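You operate a simulated robot arm through the tools that you are given. There is no shell and no other tool. Be economical: measure what you need, move in short steps, check, and stop when the job is done.

You run a simulated robot arm. Do the job below in one go: nothing can be reset, and whatever is moved stays where it is left.

Task
Fetch the blue blanking plug and set it on the top of the salt table. Shut the blue bench drawer. Put the cup with the red band in the basin of the sink. Put the waste cup in the inside the rinse tub. Fetch the vial with the blue cap and stand it on top of the relief insert with the black head. Take the white order card and put it on the top deck of the store trolley. Take the filter mat with the green frame on the top of the long table and put it away on the brown mat on the island table. Switch the trolley brake off. Any order will do. Set down upright: cup with the red band, waste cup, vial with the blue cap. The trolley brake goes to its stop.

Only the result counts: the job must be done as asked and must still hold three seconds after the hand-in. Knocking over, shifting, dropping, spilling or breaking anything else fails it. Lids that push on must go on centred and level and be pressed home; caps that screw on are set level and turned clockwise until they are tight.

Robot
A 7-joint arm with a two-finger parallel gripper on a trunk, on a base that drives. Base frame: it is fixed to the floor where the robot stands at the start and does not move with it; the origin is under the middle of the robot, x ahead of it, y to its left, z up; the surface under the hand at the start is at about z = 0.86. Lengths are in m, angles in degrees, forces in N, time in s.
With the tool pointing down near the work surface it reaches from about 0.28 to 0.72 m from the robot's upright axis, wherever it stands. Its first joint turns from -166.0 to 166.0 degrees. Places, roughly: basin of the sink [-0.2, -3.2, 0.7]; blue bench drawer [0.2, -1.2, 0.7]; blue blanking plug (3x3x4 cm) [0.5, 0.2, 0.9]; brown mat on the island table [-1.8, 1.7, 0.8]; cup with the red band (7x7x8 cm) [0.3, -0.7, 0.9]; filter mat with the green frame (13x10x5 cm) [0.5, 2.2, 0.8]; inside the rinse tub (14x14 cm) [-1.88, 2.16, 0.3]; relief insert with the black head [0.75, -0.5, 1]; top deck of the store trolley [0.6, 3.6, 0.6]; top of the salt table [-3.5, -2.2, 0.8]; trolley brake [0.4, 3.4, 0.4]; vial with the blue cap (4x4x8 cm) [0.6, -0.4, 0.9]; waste cup (7x7x9 cm) [0.6, -0.8, 0.9]; white order card [0.5, 2, 0.75]. Payload 3.43 kg.
Tool frame: the origin (TCP) lies between the finger pads and is the grasp point; the fingertips stand 0.03 m ahead of it; z points along the fingers, y is the line along which they close. The gripper opens to 0.094 m. The fingers are 0.028 m wide and 0.01 m thick; the gripper's body (0.05 by 0.096 m) begins 0.055 m behind the TCP.
Orientation is told as [roll, pitch, yaw] about the base's x, y, z axes, in that order, counted from this pose: with the fingers straight down and closing along the base's y, the tool's x points along the base's -x, its y along +y and its z along -z.

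Tools
- The arm moves only by the tool move_arm. Its argument "plan" is a list of rows, each a list of 7 numbers: the shift along the base's x, y, z in m, then the turn, a rotation vector about the base's x, y, z in degrees, then the opening, from 0 (shut) to 1 (fully open). In form: [[tx, ty, tz, wx, wy, wz, jaw], ...]. A call has 1 to 12 rows; each row is the pose to reach, as a shift and turn from the pose commanded when the call began. Each row takes 0.2 s and may step no farther than 0.05 m and 8.6 degrees from the row before; otherwise, or with a gripper value out of range, the whole call is refused. Where a pose cannot be reached the arm comes as near as it can. A force on the tool above 40 N (or 10 N above the force at the start of the call, whichever is more), or a blocked arm, ends the call early, and 0.2 s more pass. Each finger travels about 0.108 m/s and halts on what it meets, pressing with about 39 N; the grip force reading is that of the motor and also rises with nothing between the fingers. The clock runs only during rows and for 0.2 s after the last one: add rows that repeat a pose to give the fingers time. The reply holds the time, the measured pose of the TCP, the force on the tool along the base axes, the opening and the grip force, in the units named above and with some noise, with the torque about the TCP (base axes, N m) and any sound that the robot's microphone picked up, and new pictures: "views" is both (left out), scene, wrist or none.
- Cameras (640 x 400 px; columns grow to the right, rows downward): "scene" is now at [0.2632, -0.4294, 1.2519]; the picture's right is [-0.00, -0.44, 0.90], its down [-0.89, 0.40, 0.20] and it looks along [-0.45, -0.80, -0.40] (base axes); focal length 214 px, centre (320, 200). "wrist" rides on the gripper at [0.076, 0.014, -0.103] in the tool frame; the picture's right is [-0.18, 0.98, 0.00], its down [-0.75, -0.14, -0.64] and it looks along [-0.63, -0.12, 0.77] (tool axes); focal length 243 px, centre (320, 200). There is no depth. A picture from a camera that has moved, and an enlarged one, comes with that camera's place and axes in the base frame and with its lens.
- raise_lower(by): slides the trunk up (or, below 0, down) by that many m; the arm and the scene camera ride with it, the base frame stays. It gives what a move gives, with no picture.
- steer(legs): drives the robot by 1 to 6 legs, each [ahead, left, turn to the left] in m, m and degrees, along the robot's own axes; the way and the turn of a leg run together, so that a leg with both is an arc; at most 1.5 m and 180 degrees a leg. The arm and the cameras ride along, it lands a little off, and it stops where it bumps. It gives what a move gives, and a new picture of the scene camera.
- turn_head(pan, tilt): turns the head with the scene camera to pan (to the left, within 80 degrees either way) and tilt (down, from -29 to 69), counted from straight ahead of the robot. It gives what a move gives, and a new picture of the scene camera.
- enlarge(camera, box): a new picture of the part [left, top, right, bottom] of that camera's present view, enlarged. No time passes.
- job_done(): hands the job in; it is judged then, once.

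Go step by step. Nothing tells you exact positions but the pictures and the camera data: compare them with the known pose of the tool, close in by small moves and look again before you grip or let go. The budget is 207 turns and 260 pictures, counting those below and the enlarged ones. Unless the task says otherwise, let go and move clear before handing in, and close with one line.

The tools are called after "Emit:" as name(argument=value, ...) on one line, values as JSON. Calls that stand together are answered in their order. move_arm: Moves the arm, as the interface text tells. Its arguments: {"type":"object","properties":{"plan":{"type":"array","items":{"type":"array","items":{"type":"number"}}},"views":{"type":"string","enum":["both","scene","wrist","none"]}},"required":["plan"]} The other tools are called the same way: raise_lower (by) slides the trunk up or down; steer (legs) drives the base; turn_head (pan, tilt) turns the head that bears the scene camera; enlarge (camera, box) takes an enlarged picture of a part of a camera's view; job_done () hands the job in.

At the start:

```text
clock: 0.0
tool_pos: [0.1949, -0.3485, 1.1625]
orientation: [-0.1, -0.1, 0.0]
wrist_force: [-0.1, 0.8, 0.9]
ft_torque: [-0.01, -0.01, 0.01]
gripper_width: 0.0941
finger_force: 0.1
trunk travel left (down, up): [-0.275, 0.315]
robot x, y, heading: [-0.0008, -0.0011, 0.0]
head pan, tilt: [-63.6, 26.8]
```

scene: 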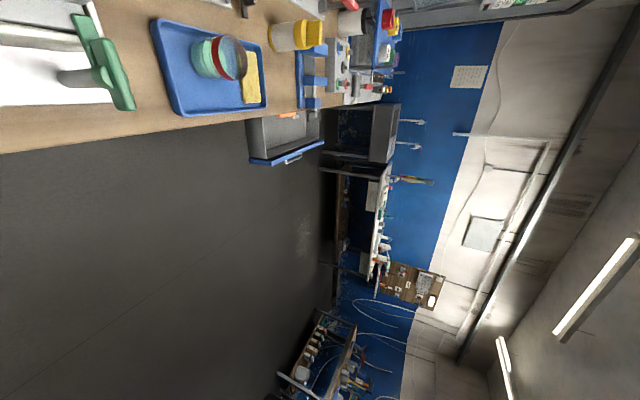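
wrist: 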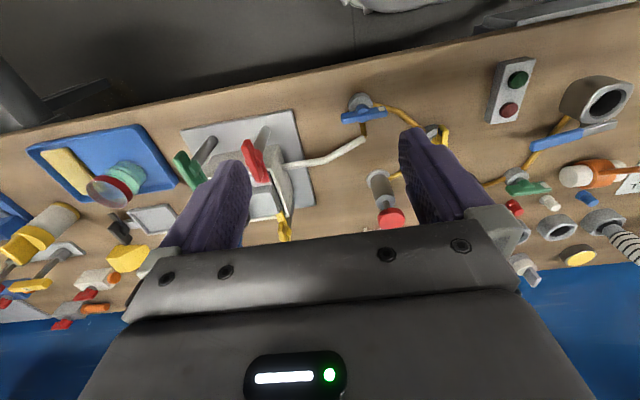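

The bench lies ahead, with the cup on a blue tray to the right and an open drawer past it. I'll turn the head to survey the bench straight ahead and to the left.

Emit:
turn_head(pan=0, tilt=40)

Emit:
turn_head(pan=-50, tilt=40)

Emit:
turn_head(pan=70, tilt=20)

```text
clock: 1.3
tool_pos: [0.1934, -0.346, 1.1631]
orientation: [0.0, -0.1, 0.0]
wrist_force: [-0.1, -0.1, -0.2]
ft_torque: [0.02, 0.02, 0.05]
gripper_width: 0.094
finger_force: 0.0
trunk travel left (down, up): [-0.275, 0.315]
robot x, y, heading: [-0.0016, 0.0016, 0.1]
head pan, tilt: [0.0, 40.0]
camera scene: at [0.2429, -0.3474, 1.2076], right [0.0, -1.0, 0.0], down [-0.77, 0.0, 0.64], along [-0.64, 0.0, -0.77], focal length 214 px, centre (320, 200)
```

scene: 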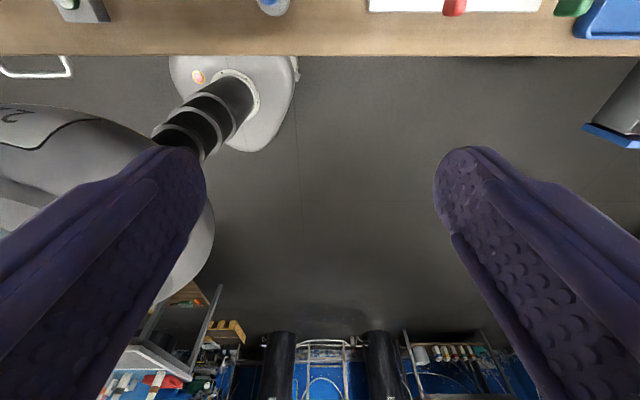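

```text
clock: 2.5
tool_pos: [0.1949, -0.3479, 1.1623]
orientation: [0.1, -0.1, 0.1]
wrist_force: [0.9, -0.2, -0.2]
ft_torque: [0.0, 0.02, -0.02]
gripper_width: 0.094
finger_force: 0.0
trunk travel left (down, up): [-0.275, 0.315]
robot x, y, heading: [-0.0016, -0.0019, 0.2]
head pan, tilt: [-50.0, 40.0]
camera scene: at [0.2429, -0.4124, 1.2379], right [0.0, -0.64, 0.77], down [-0.77, 0.49, 0.41], along [-0.64, -0.59, -0.49], focal length 214 px, centre (320, 200)
```

scene: 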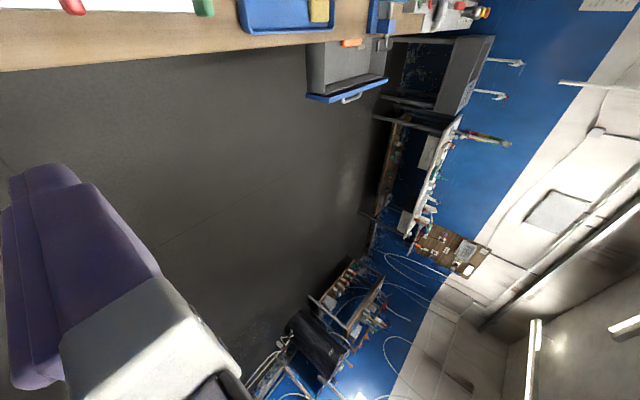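

```text
clock: 4.5
tool_pos: [0.1943, -0.3485, 1.1627]
orientation: [-0.1, -0.1, 0.0]
wrist_force: [-0.3, -0.1, 1.1]
ft_torque: [0.01, 0.0, 0.01]
gripper_width: 0.0939
finger_force: 0.0
trunk travel left (down, up): [-0.275, 0.315]
robot x, y, heading: [0.0005, -0.0003, 0.1]
head pan, tilt: [70.0, 20.0]
camera scene: at [0.2742, -0.2598, 1.2608], right [0.0, -0.34, -0.94], down [-0.94, -0.32, 0.12], along [-0.34, 0.88, -0.32], focal length 214 px, centre (320, 200)
```

scene: 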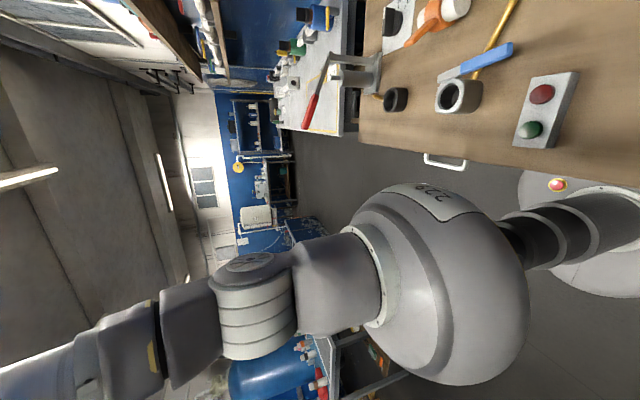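

The scene camera seems to ride near the gripper (its axes are pitched with the tool), so I'll tilt it up to look forward over the bench.

Emit:
turn_head(pan=0, tilt=-29)

Emit:
enlarge(camera="wrist", box=[0, 60, 320, 340])

```text
clock: 5.9
tool_pos: [0.1952, -0.3477, 1.1626]
orientation: [0.1, -0.1, 0.0]
wrist_force: [0.0, -0.6, 0.3]
ft_torque: [-0.03, 0.0, -0.01]
gripper_width: 0.0938
finger_force: 0.1
trunk travel left (down, up): [-0.275, 0.315]
robot x, y, heading: [-0.0012, 0.0029, 0.2]
head pan, tilt: [0.0, -28.6]
camera scene: at [0.3466, -0.3473, 1.2257], right [0.0, -1.0, 0.0], down [-0.88, 0.0, -0.48], along [0.48, 0.0, -0.88], focal length 214 px, centre (320, 200)
```

scene: 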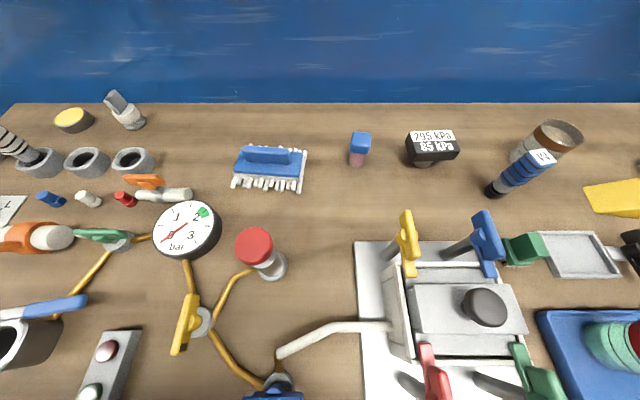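

```text
1.43 times, centred on (160, 200) of wrist
camera zoom: at [0.1188, -0.3327, 1.2645], right [0.18, 0.98, 0.0], down [0.75, -0.14, 0.64], along [0.63, -0.12, -0.77], focal length 347 px, centre (549, 200)
```

zoom: 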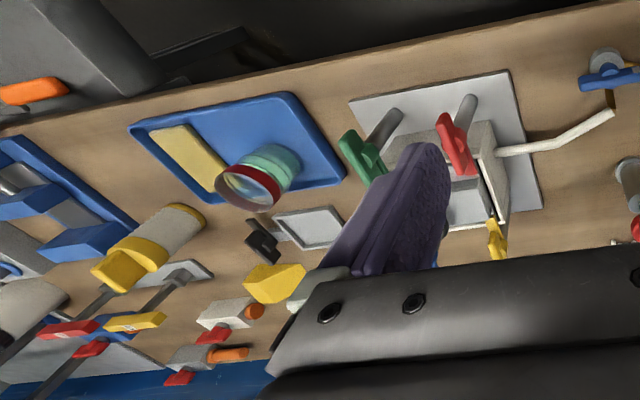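

I can see the vial (≈0.61,-0.42), a black-headed gauge piece near (0.6,-0.53), the waste cup (≈0.64,-0.78), and the blue plug (≈0.54,0.16). I'll move the tool forward and right to triangulate.

Emit:
move_arm(plan=[[0.04, -0.03, 0.02, 0, 0, 0, 1], [0.08, -0.06, 0.04, 0, 0, 0, 1], [0.12, -0.09, 0.06, 0, 0, 0, 1], [0.16, -0.12, 0.08, 0, 0, 0, 1]], views="both")

```text
refused: row 1 steps farther than a row can; nothing moved
```

Emit:
move_arm(plan=[[0.035, -0.025, 0.015, 0, 0, 0, 1], [0.07, -0.05, 0.03, 0, 0, 0, 1], [0.105, -0.075, 0.045, 0, 0, 0, 1], [0.14, -0.1, 0.06, 0, 0, 0, 1]], views="both")

```text
clock: 6.9
tool_pos: [0.3371, -0.4478, 1.2233]
orientation: [0.1, -0.1, 0.1]
wrist_force: [0.2, 0.8, 0.1]
ft_torque: [0.03, -0.01, -0.02]
gripper_width: 0.0939
finger_force: 0.1
trunk travel left (down, up): [-0.275, 0.315]
robot x, y, heading: [0.0005, -0.0005, -0.1]
head pan, tilt: [0.0, -28.6]
camera scene: at [0.4888, -0.447, 1.286], right [0.0, -1.0, 0.0], down [-0.88, 0.0, -0.48], along [0.48, 0.0, -0.88], focal length 214 px, centre (320, 200)
camera wrist: at [0.2609, -0.4325, 1.3251], right [0.18, 0.98, 0.0], down [0.75, -0.14, 0.64], along [0.63, -0.12, -0.77], focal length 243 px, centre (320, 200)
```

scene: 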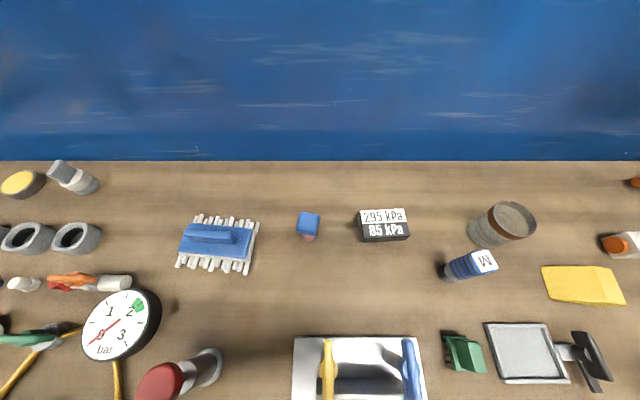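
wrist: 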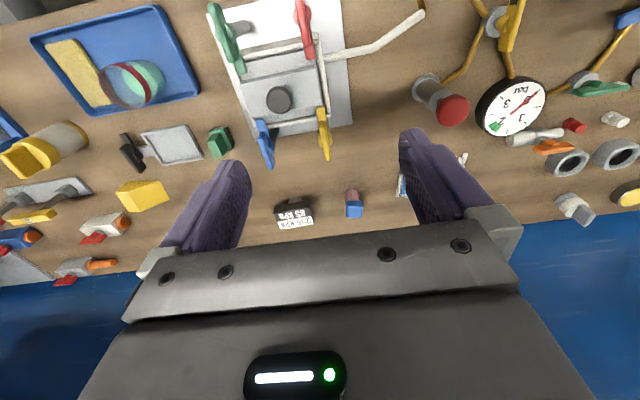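

Emit:
enlarge(camera="scene", box=[240, 170, 560, 370])

Emit:
enlarge(camera="wrist", box=[200, 60, 440, 240])

Emit:
turn_head(pan=-60, tilt=-29)

```text
2.00 times, centred on (400, 270) of scene
camera zoom: at [0.4888, -0.447, 1.286], right [0.0, -1.0, 0.0], down [-0.88, 0.0, -0.48], along [0.48, 0.0, -0.88], focal length 429 px, centre (160, 60)
```

zoom: 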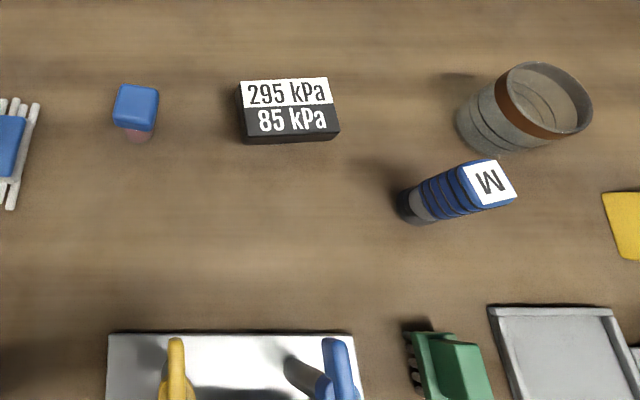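

```text
2.22 times, centred on (320, 150) of wrist
camera zoom: at [0.2609, -0.4325, 1.3251], right [0.18, 0.98, 0.0], down [0.75, -0.14, 0.64], along [0.63, -0.12, -0.77], focal length 539 px, centre (320, 311)
```

zoom: 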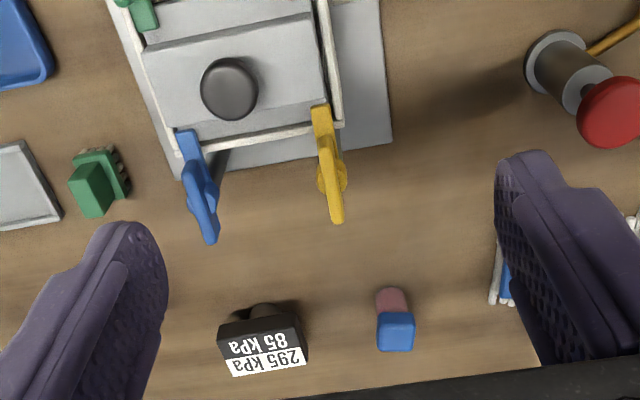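

```text
clock: 8.2
tool_pos: [0.3354, -0.4472, 1.224]
orientation: [-0.1, -0.1, 0.0]
wrist_force: [-0.4, -0.2, 0.4]
ft_torque: [0.0, -0.01, 0.0]
gripper_width: 0.0941
finger_force: 0.1
trunk travel left (down, up): [-0.275, 0.315]
robot x, y, heading: [0.0023, 0.0014, -0.1]
head pan, tilt: [-60.0, -28.6]
camera scene: at [0.4872, -0.5043, 1.32], right [0.0, -0.5, 0.87], down [-0.88, -0.41, -0.24], along [0.48, -0.76, -0.44], focal length 214 px, centre (320, 200)
```

scene: 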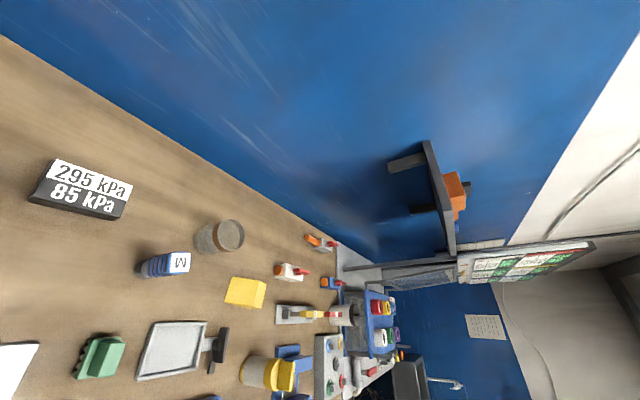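

The black block labelled 295/85 kPa looks like the relief insert (≈0.66,-0.56, top ≈0.92). I'll drive right 0.45 m to get vial and insert in front of me, then look at low angle.

Emit:
turn_head(pan=0, tilt=-29)

Emit:
steer(legs=[[0, -0.45, 0]])

```text
clock: 9.5
tool_pos: [0.3357, -0.4465, 1.2236]
orientation: [0.0, -0.1, 0.0]
wrist_force: [-0.1, 0.2, -0.5]
ft_torque: [0.0, 0.01, 0.0]
gripper_width: 0.0939
finger_force: 0.1
trunk travel left (down, up): [-0.275, 0.315]
robot x, y, heading: [-0.0031, -0.0003, 0.1]
head pan, tilt: [0.0, -28.6]
camera scene: at [0.4873, -0.4463, 1.2865], right [0.0, -1.0, 0.0], down [-0.88, 0.0, -0.48], along [0.48, 0.0, -0.88], focal length 214 px, centre (320, 200)
```

scene: 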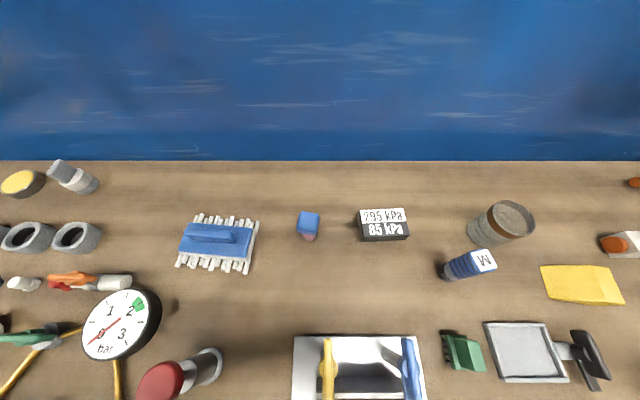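

```text
clock: 12.2
tool_pos: [0.3417, -0.8959, 1.2242]
orientation: [0.1, 0.0, 0.5]
wrist_force: [-0.2, -0.4, -0.2]
ft_torque: [0.02, 0.0, -0.02]
gripper_width: 0.0939
finger_force: 0.1
trunk travel left (down, up): [-0.275, 0.315]
robot x, y, heading: [-0.0011, -0.4526, 0.8]
head pan, tilt: [0.0, -28.6]
camera scene: at [0.4934, -0.894, 1.2864], right [0.01, -1.0, 0.0], down [-0.88, -0.01, -0.48], along [0.48, 0.01, -0.88], focal length 214 px, centre (320, 200)
```

scene: 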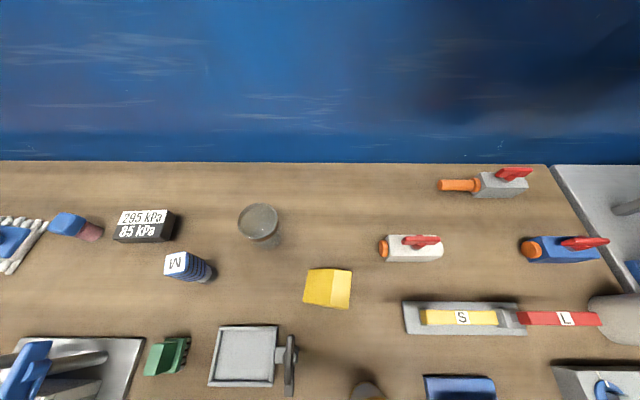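

Vial ≈ (0.642,-0.424), insert head ≈ (0.652,-0.566, top 0.92), waste cup ≈ (0.642,-0.78). I'll move over the vial.

Emit:
move_arm(plan=[[0.023, 0.039, 0, 0, 0, 0, 1], [0.046, 0.078, 0, 0, 0, 0, 1], [0.069, 0.117, 0, 0, 0, 0, 1], [0.092, 0.156, 0, 0, 0, 0, 1], [0.115, 0.195, 0, 0, 0, 0, 1], [0.138, 0.234, 0, 0, 0, 0, 1], [0.161, 0.273, 0, 0, 0, 0, 0.8], [0.184, 0.312, 0, 0, 0, 0, 0.8], [0.207, 0.351, 0, 0, 0, 0, 0.8], [0.23, 0.39, 0, 0, 0, 0, 0.8], [0.253, 0.429, 0, 0, 0, 0, 0.8], [0.27, 0.47, 0, 0, 0, 0, 0.8]], views="none")

Emit:
move_arm(plan=[[0.01, 0, -0.04, 0, 0, 0, 0.8], [0.02, 0, -0.085, 0, 0, 0, 0.8], [0.02, 0, -0.13, 0, 0, 0, 0.8], [0.02, 0, -0.17, 0, 0, 0, 0.8]], views="both")

```text
clock: 14.8
tool_pos: [0.6145, -0.4228, 1.2231]
orientation: [0.0, 0.0, 0.5]
wrist_force: [0.6, 0.3, 1.0]
ft_torque: [-0.04, 0.01, -0.02]
gripper_width: 0.0751
finger_force: 0.0
trunk travel left (down, up): [-0.275, 0.315]
robot x, y, heading: [0.0012, -0.4522, 0.5]
head pan, tilt: [0.0, -28.6]
```

```text
clock: 15.8
tool_pos: [0.6342, -0.424, 1.0509]
orientation: [0.0, 0.0, 0.5]
wrist_force: [-0.2, -0.5, -0.6]
ft_torque: [-0.02, 0.0, 0.0]
gripper_width: 0.0751
finger_force: 0.0
trunk travel left (down, up): [-0.275, 0.315]
robot x, y, heading: [0.0007, -0.4526, 0.6]
head pan, tilt: [0.0, -28.6]
camera scene: at [0.7858, -0.4226, 1.1136], right [0.01, -1.0, 0.0], down [-0.88, -0.01, -0.48], along [0.48, 0.0, -0.88], focal length 214 px, centre (320, 200)
camera wrist: at [0.5578, -0.4098, 1.1523], right [0.18, 0.98, 0.0], down [0.75, -0.13, 0.64], along [0.63, -0.11, -0.77], focal length 243 px, centre (320, 200)
```

scene: 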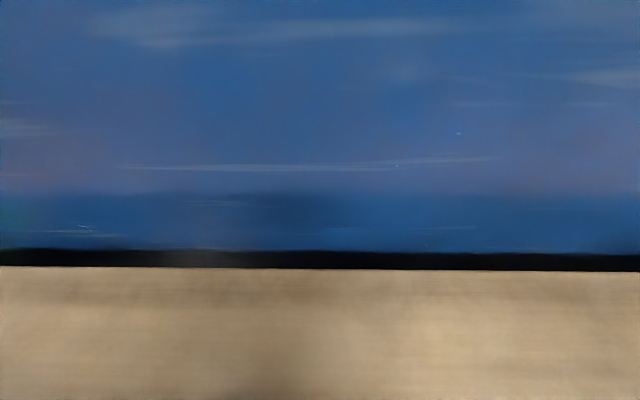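
wrist: 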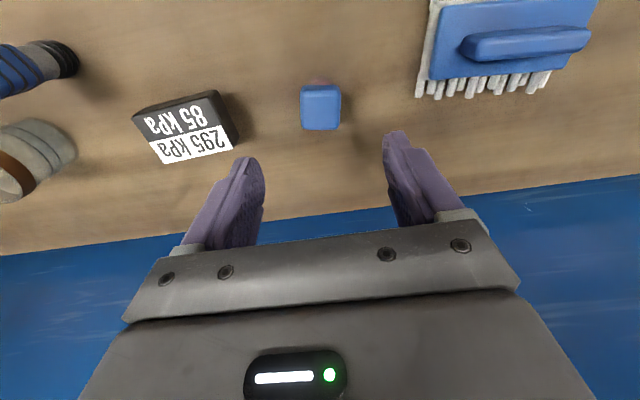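

The cap is right below the tool. Descending to grip the vial.

Emit:
move_arm(plan=[[0, 0.001, -0.04, 0, 0, 0, 0.8], [0, 0.001, -0.08, 0, 0, 0, 0.8], [0, 0.001, -0.12, 0, 0, 0, 0.8], [0, 0.001, -0.145, 0, 0, 0, 0.8]], views="wrist")

```text
clock: 16.9
tool_pos: [0.6304, -0.4202, 0.908]
orientation: [0.1, 0.0, 0.5]
wrist_force: [-0.1, -0.6, 0.1]
ft_torque: [-0.01, 0.02, 0.05]
gripper_width: 0.0752
finger_force: 0.0
trunk travel left (down, up): [-0.275, 0.315]
robot x, y, heading: [0.004, -0.448, 0.4]
head pan, tilt: [0.0, -28.6]
camera wrist: at [0.5546, -0.4063, 1.0098], right [0.18, 0.98, 0.0], down [0.75, -0.13, 0.64], along [0.63, -0.11, -0.77], focal length 243 px, centre (320, 200)
```

wrist: 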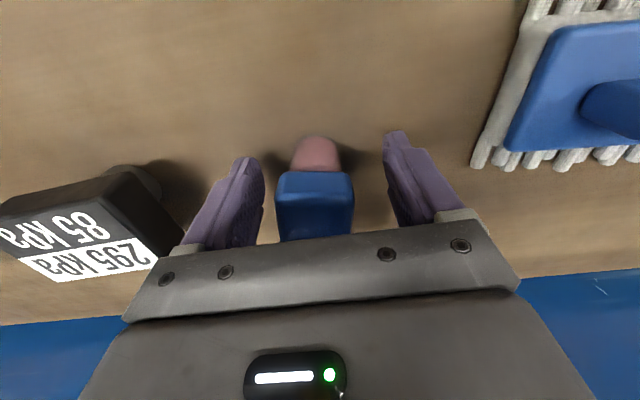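

Emit:
move_arm(plan=[[0.008, -0.002, -0.003, 0, 0, 0, 0.6], [0.008, -0.002, -0.003, 0, 0, 0, 0.3], [0.008, -0.002, -0.003, 0, 0, 0, 0], [0.008, -0.002, -0.003, 0, 0, 0, 0], [0.008, -0.002, -0.003, 0, 0, 0, 0]], views="wrist")

```text
clock: 18.1
tool_pos: [0.6382, -0.4227, 0.9063]
orientation: [0.0, 0.0, 0.6]
wrist_force: [-0.6, 0.7, 0.5]
ft_torque: [-0.01, 0.03, -0.05]
gripper_width: 0.0414
finger_force: 39.2
trunk travel left (down, up): [-0.275, 0.315]
robot x, y, heading: [0.0016, -0.4543, 0.4]
head pan, tilt: [0.0, -28.6]
camera wrist: at [0.5627, -0.4085, 1.0078], right [0.18, 0.98, 0.0], down [0.75, -0.13, 0.64], along [0.63, -0.11, -0.77], focal length 243 px, centre (320, 200)
```

wrist: 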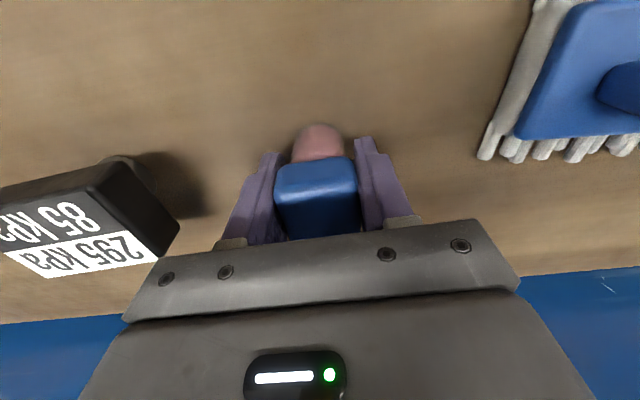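

Gripped (4.1 cm). Lifting and carrying over the insert's head.

Emit:
move_arm(plan=[[0, 0, 0.045, 0, 0, 0, 0], [0, 0, 0.09, 0, 0, 0, 0], [0, 0, 0.13, 0, 0, 0, 0], [0.004, -0.045, 0.13, 0, 0, 0, 0], [0.008, -0.09, 0.13, 0, 0, 0, 0], [0.012, -0.13, 0.13, 0, 0, 0, 0], [0.014, -0.143, 0.13, 0, 0, 0, 0]], views="wrist")

Emit:
turn_head(pan=0, tilt=69)

```text
clock: 19.6
tool_pos: [0.6533, -0.5677, 1.0371]
orientation: [0.0, 0.1, 0.5]
wrist_force: [0.4, 0.4, -1.1]
ft_torque: [0.02, 0.04, 0.03]
gripper_width: 0.0415
finger_force: 39.1
trunk travel left (down, up): [-0.275, 0.315]
robot x, y, heading: [0.0033, -0.451, 0.6]
head pan, tilt: [0.0, -28.6]
camera wrist: at [0.5776, -0.5532, 1.1387], right [0.17, 0.98, 0.0], down [0.76, -0.13, 0.64], along [0.63, -0.11, -0.77], focal length 243 px, centre (320, 200)
```

wrist: 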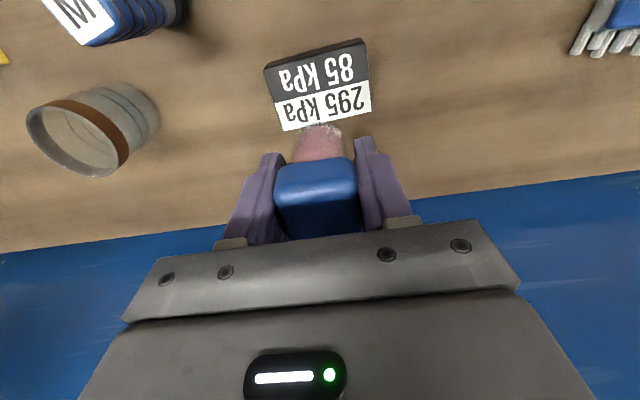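

```text
clock: 21.4
tool_pos: [0.6548, -0.5673, 1.0373]
orientation: [0.0, -0.1, 0.5]
wrist_force: [0.1, -0.5, -0.6]
ft_torque: [0.0, -0.01, 0.01]
gripper_width: 0.0416
finger_force: 39.2
trunk travel left (down, up): [-0.275, 0.315]
robot x, y, heading: [0.001, -0.4507, 0.7]
head pan, tilt: [0.0, 68.8]
camera scene: at [0.6657, -0.5666, 1.1109], right [0.01, -1.0, 0.0], down [-0.36, 0.0, 0.93], along [-0.93, -0.01, -0.36], focal length 214 px, centre (320, 200)
```

scene: 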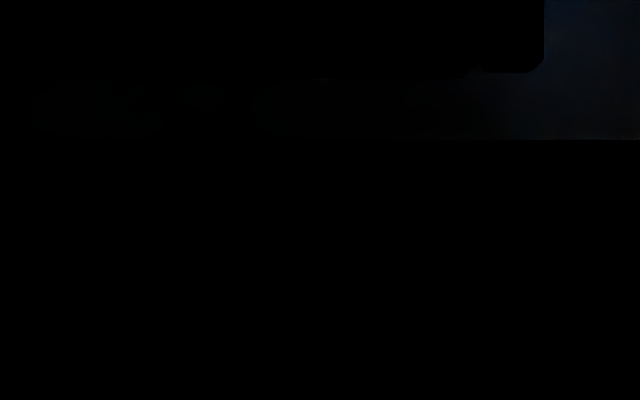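

Head top centre estimated at x≈0.638, y≈-0.564. I'll adjust and descend to just above.

Emit:
move_arm(plan=[[-0.015, 0.003, -0.02, 0, 0, 0, 0], [-0.015, 0.003, -0.05, 0, 0, 0, 0]], views="wrist")

Emit:
turn_head(pan=-80, tilt=10)

```text
clock: 22.0
tool_pos: [0.6388, -0.5664, 0.9858]
orientation: [0.0, -0.2, 0.5]
wrist_force: [0.7, 0.9, 0.1]
ft_torque: [0.01, -0.03, 0.0]
gripper_width: 0.0415
finger_force: 39.3
trunk travel left (down, up): [-0.275, 0.315]
robot x, y, heading: [0.0035, -0.4521, 0.8]
head pan, tilt: [0.0, 68.8]
camera wrist: at [0.5623, -0.5521, 1.0881], right [0.18, 0.98, 0.0], down [0.75, -0.13, 0.64], along [0.63, -0.11, -0.77], focal length 243 px, centre (320, 200)
```

wrist: 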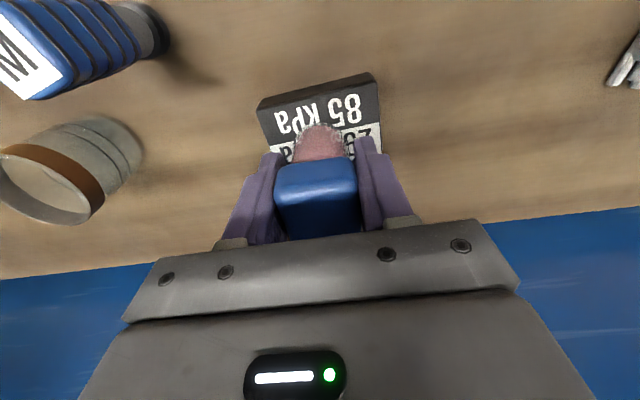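

```text
clock: 23.5
tool_pos: [0.6385, -0.5664, 0.9869]
orientation: [0.1, 0.0, 0.6]
wrist_force: [-0.1, 0.1, 0.0]
ft_torque: [-0.01, 0.0, -0.01]
gripper_width: 0.0415
finger_force: 39.2
trunk travel left (down, up): [-0.275, 0.315]
robot x, y, heading: [0.0036, -0.4508, 0.2]
head pan, tilt: [-80.0, 10.0]
camera scene: at [0.7346, -0.6567, 1.1002], right [0.0, -0.17, 0.98], down [-0.99, 0.16, 0.03], along [-0.17, -0.97, -0.17], focal length 214 px, centre (320, 200)
```

scene: 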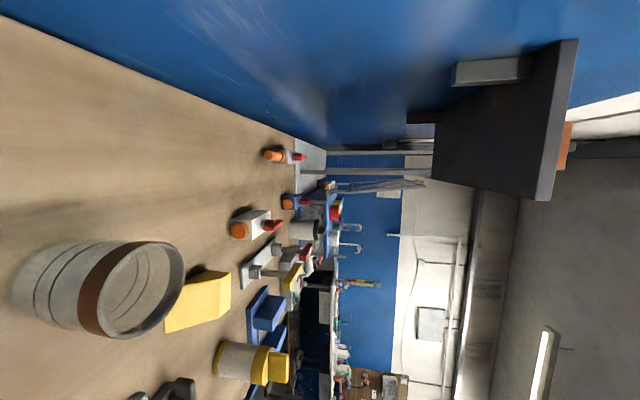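

Alignment looks good. Descending slowly until contact.

Emit:
move_arm(plan=[[-0.002, 0.002, -0.008, 0, 0, 0, 0], [-0.002, 0.002, -0.012, 0, 0, 0, 0], [-0.002, 0.002, -0.015, 0, 0, 0, 0]], views="wrist")

```text
clock: 24.3
tool_pos: [0.6379, -0.5644, 0.9716]
orientation: [0.0, 0.0, 0.5]
wrist_force: [-0.1, 0.2, 0.0]
ft_torque: [-0.01, -0.01, 0.04]
gripper_width: 0.0414
finger_force: 38.8
trunk travel left (down, up): [-0.275, 0.315]
robot x, y, heading: [0.0013, -0.4543, 0.6]
head pan, tilt: [-80.0, 10.0]
camera wrist: at [0.5613, -0.5502, 1.073], right [0.18, 0.98, 0.0], down [0.75, -0.13, 0.64], along [0.63, -0.11, -0.77], focal length 243 px, centre (320, 200)
```

wrist: 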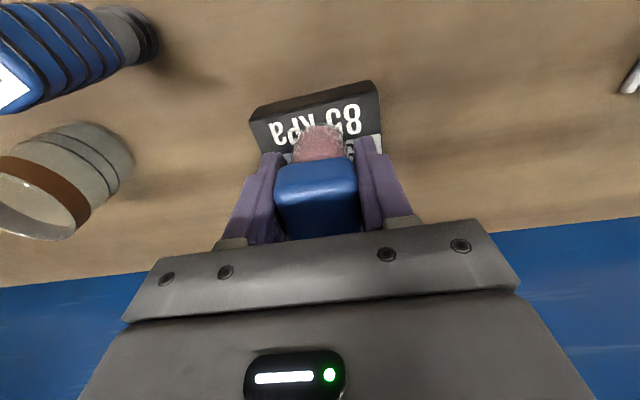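

Emit:
move_arm(plan=[[0, 0, -0.003, 0, 0, 0, 0], [0, 0, -0.005, 0, 0, 0, 0], [0, 0, -0.007, 0, 0, 0, 0]], views="none")

Emit:
move_arm(plan=[[0, 0, -0.002, 0, 0, 0, 0], [0, 0, -0.004, 0, 0, 0, 0]], views="wrist")

```text
clock: 25.1
tool_pos: [0.6375, -0.5643, 0.9677]
orientation: [0.0, -0.4, 0.5]
wrist_force: [1.7, -1.5, 28.5]
ft_torque: [-0.03, -0.11, -0.03]
gripper_width: 0.0416
finger_force: 39.1
trunk travel left (down, up): [-0.275, 0.315]
robot x, y, heading: [0.002, -0.4528, 0.5]
head pan, tilt: [-80.0, 10.0]
```

```text
clock: 25.7
tool_pos: [0.6356, -0.5649, 0.9615]
orientation: [0.1, -0.3, 0.5]
wrist_force: [2.8, -2.4, 31.9]
ft_torque: [0.01, -0.05, 0.01]
gripper_width: 0.0414
finger_force: 38.8
trunk travel left (down, up): [-0.275, 0.315]
robot x, y, heading: [0.0006, -0.4533, 0.7]
head pan, tilt: [-80.0, 10.0]
camera wrist: at [0.5586, -0.5499, 1.0633], right [0.18, 0.98, 0.0], down [0.75, -0.13, 0.65], along [0.64, -0.11, -0.76], focal length 243 px, centre (320, 200)
```

wrist: 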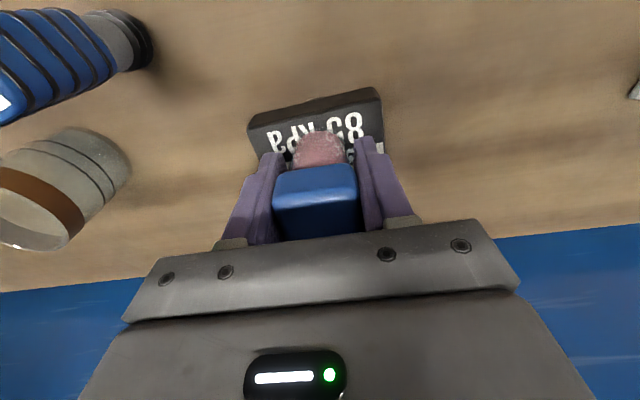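

Contact made. I'll ease the pressure, then release.

Emit:
move_arm(plan=[[0, 0, 0.002, 0, 0, 0, 0], [0, 0, 0.002, 0, 0, 0, 0]], views="wrist")

```text
clock: 26.3
tool_pos: [0.6365, -0.5648, 0.9614]
orientation: [0.1, 0.0, 0.5]
wrist_force: [1.5, -0.7, 20.2]
ft_torque: [-0.01, -0.01, 0.02]
gripper_width: 0.0414
finger_force: 38.5
trunk travel left (down, up): [-0.275, 0.315]
robot x, y, heading: [0.006, -0.4502, 0.5]
head pan, tilt: [-80.0, 10.0]
camera wrist: at [0.5591, -0.55, 1.0636], right [0.18, 0.98, 0.0], down [0.75, -0.13, 0.64], along [0.63, -0.11, -0.77], focal length 243 px, centre (320, 200)
```

wrist: 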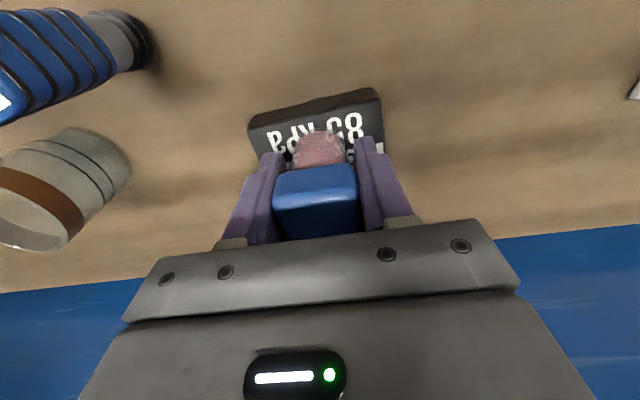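

Emit:
move_arm(plan=[[0, 0, 0.002, 0, 0, 0, 0], [0, 0, 0.003, 0, 0, 0, 0], [0, 0, 0.003, 0, 0, 0, 0.5], [0, 0, 0.003, 0, 0, 0, 0.7], [0, 0, 0.003, 0, 0, 0, 0.8], [0, 0, 0.003, 0, 0, 0, 0.8]], views="wrist")

```text
clock: 27.7
tool_pos: [0.6374, -0.5644, 0.9648]
orientation: [0.1, -0.1, 0.5]
wrist_force: [-1.2, -1.1, -0.6]
ft_torque: [0.0, 0.0, 0.0]
gripper_width: 0.0751
finger_force: 0.0
trunk travel left (down, up): [-0.275, 0.315]
robot x, y, heading: [0.0038, -0.4528, 0.4]
head pan, tilt: [-80.0, 10.0]
camera wrist: at [0.5608, -0.5494, 1.0667], right [0.18, 0.98, 0.0], down [0.75, -0.13, 0.64], along [0.63, -0.11, -0.77], focal length 243 px, centre (320, 200)
```

wrist: 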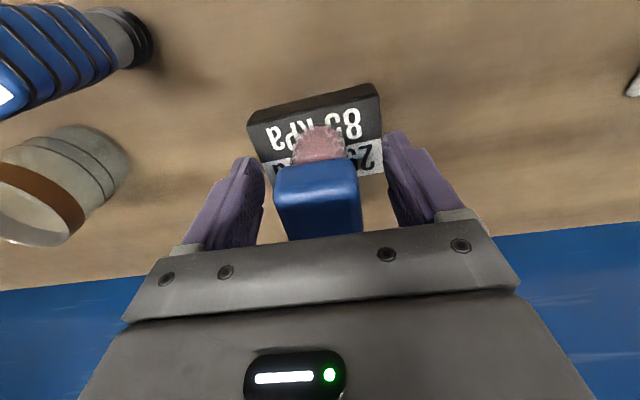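

The vial stands. Backing straight up and checking.

Emit:
move_arm(plan=[[0, 0, 0.03, 0, 0, 0, 0.8], [0, 0, 0.07, 0, 0, 0, 0.8], [0, 0, 0.11, 0, 0, 0, 0.8], [0, 0, 0.15, 0, 0, 0, 0.8], [-0.04, 0, 0.17, 0, 0, 0, 0.8], [-0.08, 0, 0.17, 0, 0, 0, 1]], views="wrist")

Emit:
turn_head(pan=0, tilt=-15)

```text
clock: 29.1
tool_pos: [0.5561, -0.567, 1.1385]
orientation: [0.0, -0.2, 0.6]
wrist_force: [-0.5, 0.1, 0.6]
ft_torque: [0.01, -0.02, 0.01]
gripper_width: 0.0941
finger_force: 0.0
trunk travel left (down, up): [-0.275, 0.315]
robot x, y, heading: [0.0029, -0.452, 0.3]
head pan, tilt: [-80.0, 10.0]
camera wrist: at [0.4798, -0.5526, 1.2395], right [0.17, 0.98, 0.0], down [0.75, -0.13, 0.64], along [0.63, -0.11, -0.77], focal length 243 px, centre (320, 200)
```

wrist: 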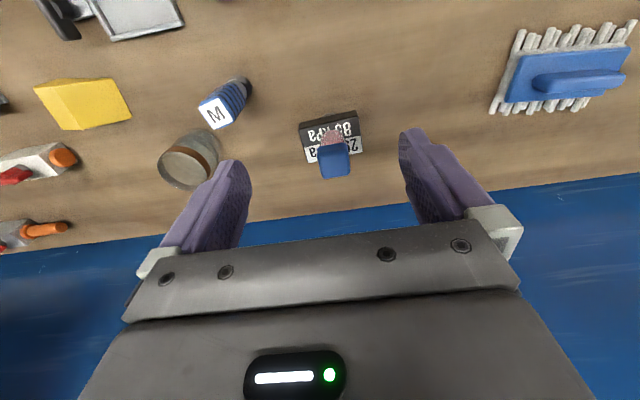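

```text
clock: 30.6
tool_pos: [0.5563, -0.5665, 1.1371]
orientation: [0.0, 0.0, 0.6]
wrist_force: [-0.7, 0.5, 0.3]
ft_torque: [-0.03, -0.01, 0.01]
gripper_width: 0.094
finger_force: 0.1
trunk travel left (down, up): [-0.275, 0.315]
robot x, y, heading: [0.0067, -0.4465, 0.4]
head pan, tilt: [0.0, -15.0]
camera scene: at [0.6915, -0.5655, 1.1867], right [0.01, -1.0, 0.0], down [-0.97, -0.01, -0.26], along [0.26, 0.0, -0.97], focal length 214 px, centre (320, 200)
```

scene: 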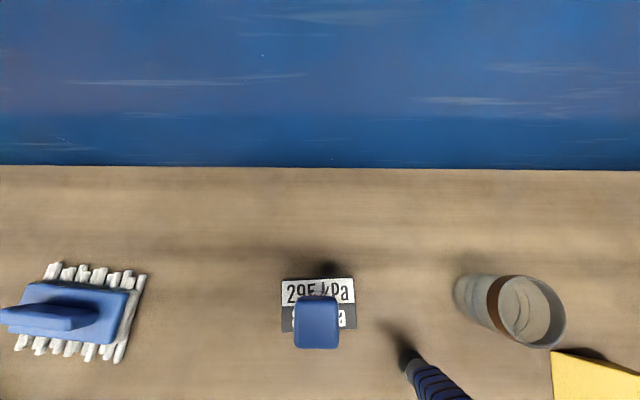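

Vial stands centred on the insert. Next, the drawer: retract the arm, back off and look to the right.

Emit:
move_arm(plan=[[-0.03, 0, 0.03, 0, 0, 0, 0.5], [-0.07, 0, 0.05, 0, 0, 0, 0], [-0.11, 0, 0.06, 0, 0, 0, 0], [-0.15, 0, 0.07, 0, 0, 0, 0], [-0.2, 0, 0.07, 0, 0, 0, 0]], views="none")

Emit:
steer(legs=[[-0.35, 0, 0], [0, -0.35, 0]])

Emit:
turn_head(pan=-40, tilt=0)

```text
clock: 31.8
tool_pos: [0.3537, -0.566, 1.2045]
orientation: [0.0, -0.1, 0.4]
wrist_force: [-0.3, -0.1, 0.4]
ft_torque: [0.02, 0.01, 0.0]
gripper_width: 0.0
finger_force: 32.7
trunk travel left (down, up): [-0.275, 0.315]
robot x, y, heading: [-0.0016, -0.4512, 0.8]
head pan, tilt: [0.0, -15.0]
```

```text
clock: 36.0
tool_pos: [0.0052, -0.912, 1.2058]
orientation: [0.1, -0.1, 0.4]
wrist_force: [0.0, 0.4, -0.6]
ft_torque: [0.02, 0.01, 0.01]
gripper_width: 0.0002
finger_force: 33.2
trunk travel left (down, up): [-0.275, 0.315]
robot x, y, heading: [-0.3436, -0.7958, 0.2]
head pan, tilt: [0.0, -15.0]
camera scene: at [0.1395, -0.9109, 1.2539], right [0.01, -1.0, 0.0], down [-0.97, -0.01, -0.26], along [0.26, 0.0, -0.97], focal length 214 px, centre (320, 200)
```

scene: 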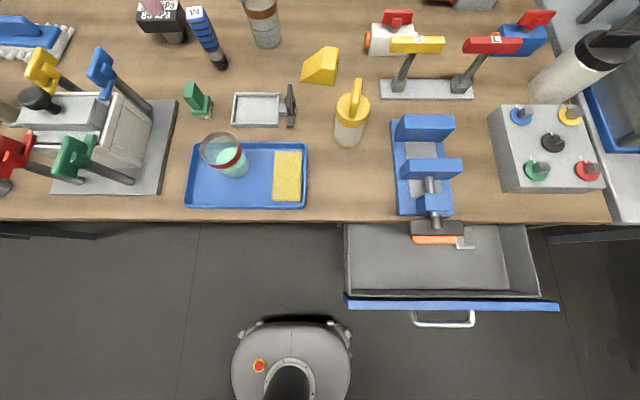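

```text
clock: 37.0
tool_pos: [0.0049, -0.9114, 1.2036]
orientation: [0.0, -0.1, 0.4]
wrist_force: [1.2, 0.3, -0.3]
ft_torque: [-0.01, 0.0, 0.02]
gripper_width: 0.0
finger_force: 33.1
trunk travel left (down, up): [-0.275, 0.315]
robot x, y, heading: [-0.3472, -0.7958, 0.2]
head pan, tilt: [-40.0, 0.0]
camera scene: at [0.1174, -0.9682, 1.2654], right [0.0, -0.77, 0.64], down [-1.0, -0.01, 0.0], along [0.01, -0.64, -0.77], focal length 214 px, centre (320, 200)
```

scene: 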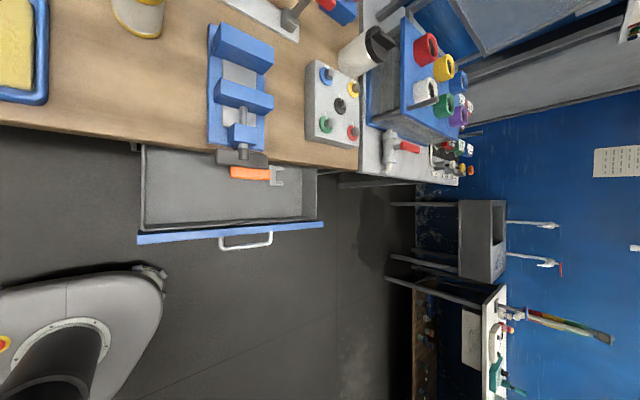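

The drawer front is at x≈0.06, handle near (0.02,-1.15,~0.78), bench edge x≈0.21. I'll lower beside it with closed fingers and push the handle in +x.

Emit:
raise_lower(by=-0.12)

Emit:
move_arm(plan=[[-0.02, -0.04, 0, 0, 0, 0, 0], [-0.04, -0.08, 0, 0, 0, 0, 0], [-0.06, -0.12, 0, 0, 0, 0, 0], [-0.075, -0.16, 0, 0, 0, 0, 0], [-0.075, -0.2, 0, 0, 0, 0, 0], [-0.075, -0.235, 0, 0, 0, 0, 0], [-0.075, -0.235, -0.05, 0, 0, 0, 0], [-0.075, -0.235, -0.1, 0, 0, 0, 0], [-0.075, -0.235, -0.15, 0, 0, 0, 0]], views="both")

```text
clock: 38.5
tool_pos: [0.0072, -0.9113, 1.0854]
orientation: [0.0, 0.0, 0.4]
wrist_force: [-0.3, 0.1, -0.3]
ft_torque: [-0.02, 0.0, 0.02]
gripper_width: 0.0
finger_force: 32.7
trunk travel left (down, up): [-0.155, 0.435]
robot x, y, heading: [-0.3462, -0.7983, 0.4]
head pan, tilt: [-40.0, 0.0]
```

```text
clock: 40.5
tool_pos: [-0.0695, -1.1499, 0.935]
orientation: [0.0, -0.1, 0.4]
wrist_force: [0.2, -0.7, 0.1]
ft_torque: [0.01, 0.02, -0.02]
gripper_width: 0.0
finger_force: 32.8
trunk travel left (down, up): [-0.155, 0.435]
robot x, y, heading: [-0.3475, -0.7939, 0.5]
head pan, tilt: [-40.0, 0.0]
camera scene: at [0.0418, -1.2069, 0.9951], right [0.0, -0.77, 0.64], down [-1.0, -0.01, 0.0], along [0.01, -0.64, -0.77], focal length 214 px, centre (320, 200)
camera wrist: at [-0.1465, -1.1356, 1.036], right [0.18, 0.98, 0.0], down [0.75, -0.14, 0.64], along [0.63, -0.11, -0.77], focal length 243 px, centre (320, 200)
```

scene: 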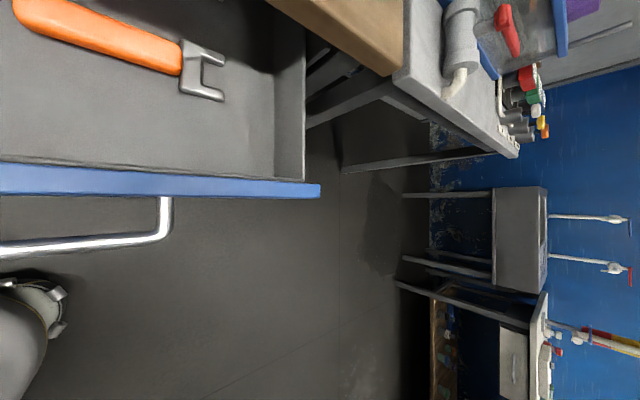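
wrist: 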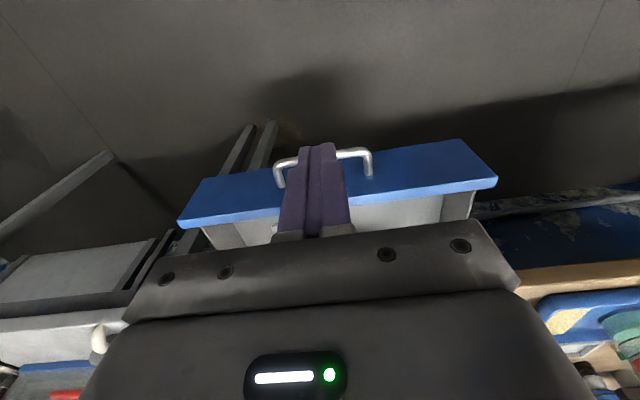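

The handle bar is at about z 0.74, x 0.01. Lower to it and push.

Emit:
move_arm(plan=[[-0.01, 0, -0.045, 0, 0, 0, 0], [-0.01, 0, -0.09, 0, 0, 0, 0], [-0.01, 0, -0.135, 0, 0, 0, 0], [-0.01, 0, -0.185, 0, 0, 0, 0], [0.02, 0, -0.185, 0, 0, 0, 0], [0.045, 0, -0.185, 0, 0, 0, 0], [0.07, 0, -0.185, 0, 0, 0, 0], [0.095, 0, -0.185, 0, 0, 0, 0], [0.12, 0, -0.185, 0, 0, 0, 0]], views="both")

```text
clock: 41.5
tool_pos: [-0.0746, -1.1474, 0.7618]
orientation: [-0.5, -0.7, 0.6]
wrist_force: [-0.8, -1.2, -0.4]
ft_torque: [0.04, 0.07, -0.01]
gripper_width: 0.0
finger_force: 32.9
trunk travel left (down, up): [-0.155, 0.435]
robot x, y, heading: [-0.3484, -0.7983, 0.4]
head pan, tilt: [-40.0, 0.0]
stopped in row 5: the force on the tool passed its limit at 97 N (the readings are from after the stop); the commanded pose is now the measured one
camera scene: at [0.0371, -1.202, 0.8243], right [0.0, -0.76, 0.65], down [-1.0, -0.01, -0.01], along [0.02, -0.65, -0.76], focal length 214 px, centre (320, 200)
camera wrist: at [-0.1522, -1.1315, 0.8625], right [0.17, 0.99, -0.01], down [0.75, -0.13, 0.65], along [0.64, -0.12, -0.76], focal length 243 px, centre (320, 200)
```

scene: 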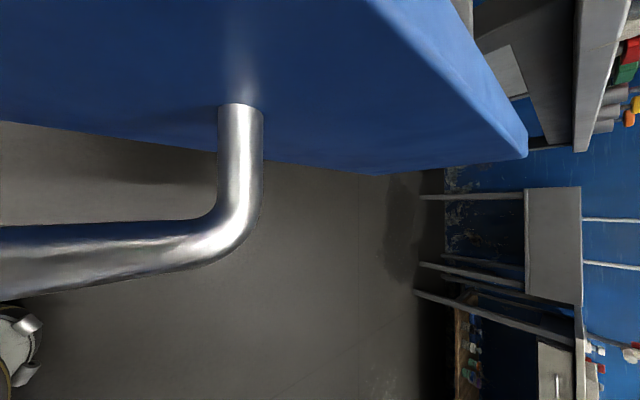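
wrist: 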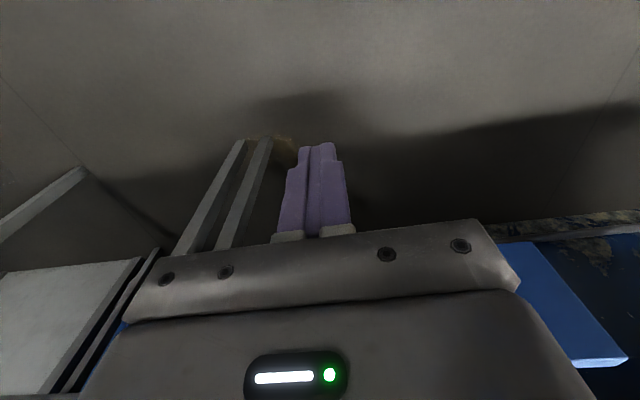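

The handle bar actually lies near x≈0.03, z≈0.775; something gave a force transient. I'll retry in smaller steps.

Emit:
move_arm(plan=[[0.005, 0, 0, 0, 0, 0, 0], [0.015, 0, 0, 0, 0, 0, 0]], views="wrist")

Emit:
turn_head(pan=0, tilt=40)

```text
clock: 42.1
tool_pos: [-0.0616, -1.1468, 0.7607]
orientation: [-0.6, -0.7, 0.8]
wrist_force: [-0.1, 0.7, -0.9]
ft_torque: [0.01, -0.01, 0.02]
gripper_width: 0.0
finger_force: 33.3
trunk travel left (down, up): [-0.155, 0.435]
robot x, y, heading: [-0.3497, -0.7968, 0.4]
head pan, tilt: [-40.0, 0.0]
camera wrist: at [-0.1385, -1.1307, 0.8616], right [0.17, 0.99, -0.01], down [0.75, -0.12, 0.65], along [0.64, -0.12, -0.76], focal length 243 px, centre (320, 200)
```

wrist: 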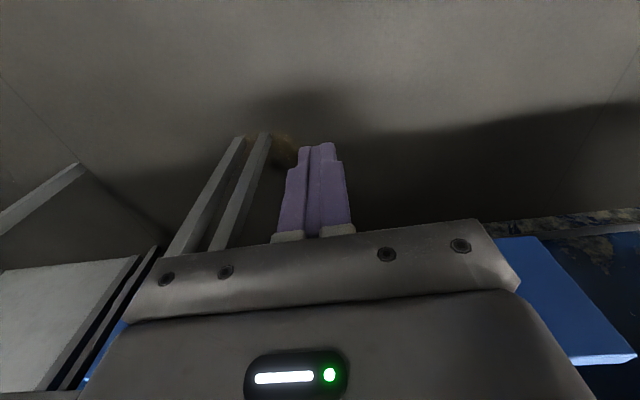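

```text
clock: 43.2
tool_pos: [-0.0607, -1.1461, 0.7625]
orientation: [-0.6, -0.8, 0.8]
wrist_force: [0.0, -0.4, -1.1]
ft_torque: [-0.04, -0.01, -0.01]
gripper_width: 0.0
finger_force: 33.5
trunk travel left (down, up): [-0.155, 0.435]
robot x, y, heading: [-0.3476, -0.7996, 0.7]
head pan, tilt: [0.0, 40.0]
camera scene: at [-0.0136, -1.1444, 0.8063], right [0.01, -1.0, 0.01], down [-0.77, 0.0, 0.63], along [-0.63, -0.02, -0.77], focal length 214 px, centre (320, 200)
```

scene: 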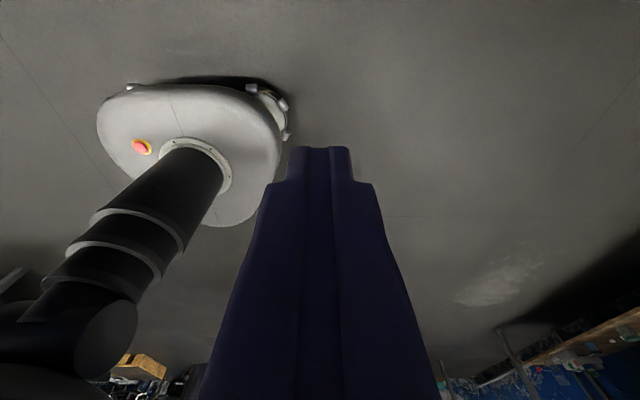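

Emit:
move_arm(plan=[[0.02, -0.015, -0.002, 0, 0, 0, 0], [0.04, -0.015, -0.002, 0, 0, 0, 0], [0.06, -0.015, -0.002, 0, 0, 0, 0], [0.075, -0.015, -0.002, 0, 0, 0, 0]], views="wrist")

```text
clock: 44.2
tool_pos: [0.0156, -1.1616, 0.7615]
orientation: [-0.6, -0.7, 0.8]
wrist_force: [-0.3, 1.3, 1.0]
ft_torque: [-0.01, -0.02, 0.02]
gripper_width: 0.0
finger_force: 33.0
trunk travel left (down, up): [-0.155, 0.435]
robot x, y, heading: [-0.347, -0.7982, 0.6]
head pan, tilt: [0.0, 40.0]
camera wrist: at [-0.0624, -1.1467, 0.861], right [0.17, 0.99, -0.01], down [0.75, -0.12, 0.65], along [0.64, -0.12, -0.76], focal length 243 px, centre (320, 200)
```

wrist: 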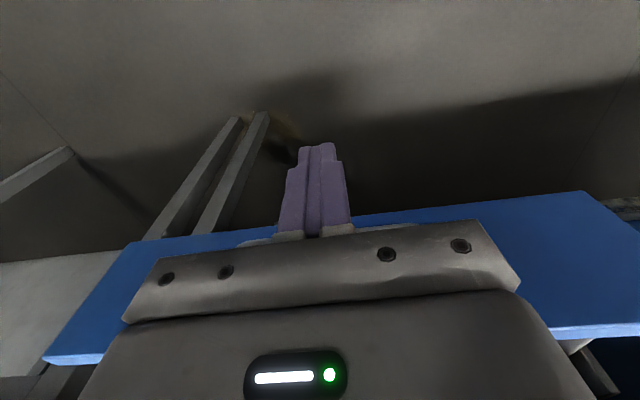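

Emit:
move_arm(plan=[[0.02, 0, 0, 0, 0, 0, 0], [0.04, 0, 0, 0, 0, 0, 0], [0.06, 0, 0, 0, 0, 0, 0], [0.08, 0, 0, 0, 0, 0, 0]], views="wrist")

Emit:
turn_head(pan=-80, tilt=0)

```text
clock: 45.2
tool_pos: [0.0958, -1.1603, 0.7582]
orientation: [-0.5, -0.7, 0.9]
wrist_force: [0.9, 0.6, 0.8]
ft_torque: [0.05, -0.01, -0.01]
gripper_width: 0.0001
finger_force: 32.8
trunk travel left (down, up): [-0.155, 0.435]
robot x, y, heading: [-0.3478, -0.7976, 0.4]
head pan, tilt: [0.0, 40.0]
camera wrist: at [0.0182, -1.1444, 0.8603], right [0.17, 0.99, -0.01], down [0.75, -0.12, 0.65], along [0.64, -0.12, -0.76], focal length 243 px, centre (320, 200)
```

wrist: 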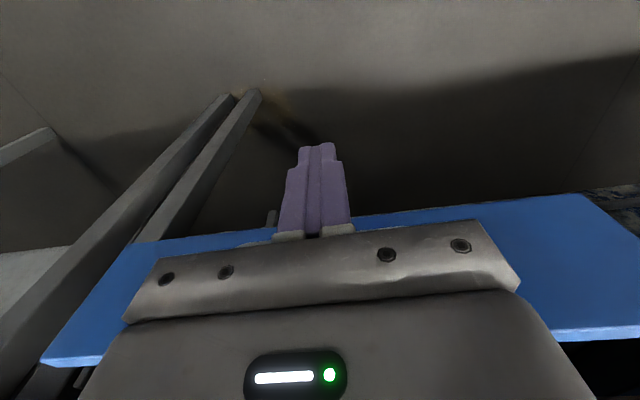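

```text
clock: 46.7
tool_pos: [0.0789, -1.1566, 0.7553]
orientation: [0.4, 0.5, 0.3]
wrist_force: [-95.1, 15.6, -42.3]
ft_torque: [-0.92, -4.74, 0.36]
gripper_width: 0.0002
finger_force: 32.9
trunk travel left (down, up): [-0.155, 0.435]
robot x, y, heading: [-0.3485, -0.7929, 0.3]
head pan, tilt: [-80.0, 0.0]
camera scene: at [0.189, -1.2456, 0.8658], right [0.01, -0.2, 0.98], down [-1.0, 0.02, 0.01], along [-0.02, -0.98, -0.2], focal length 214 px, centre (320, 200)
```

scene: 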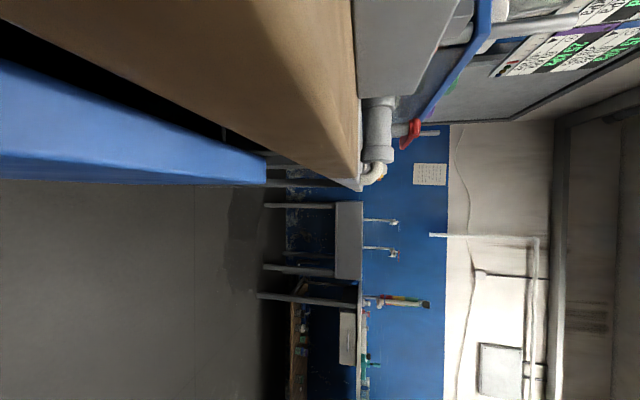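

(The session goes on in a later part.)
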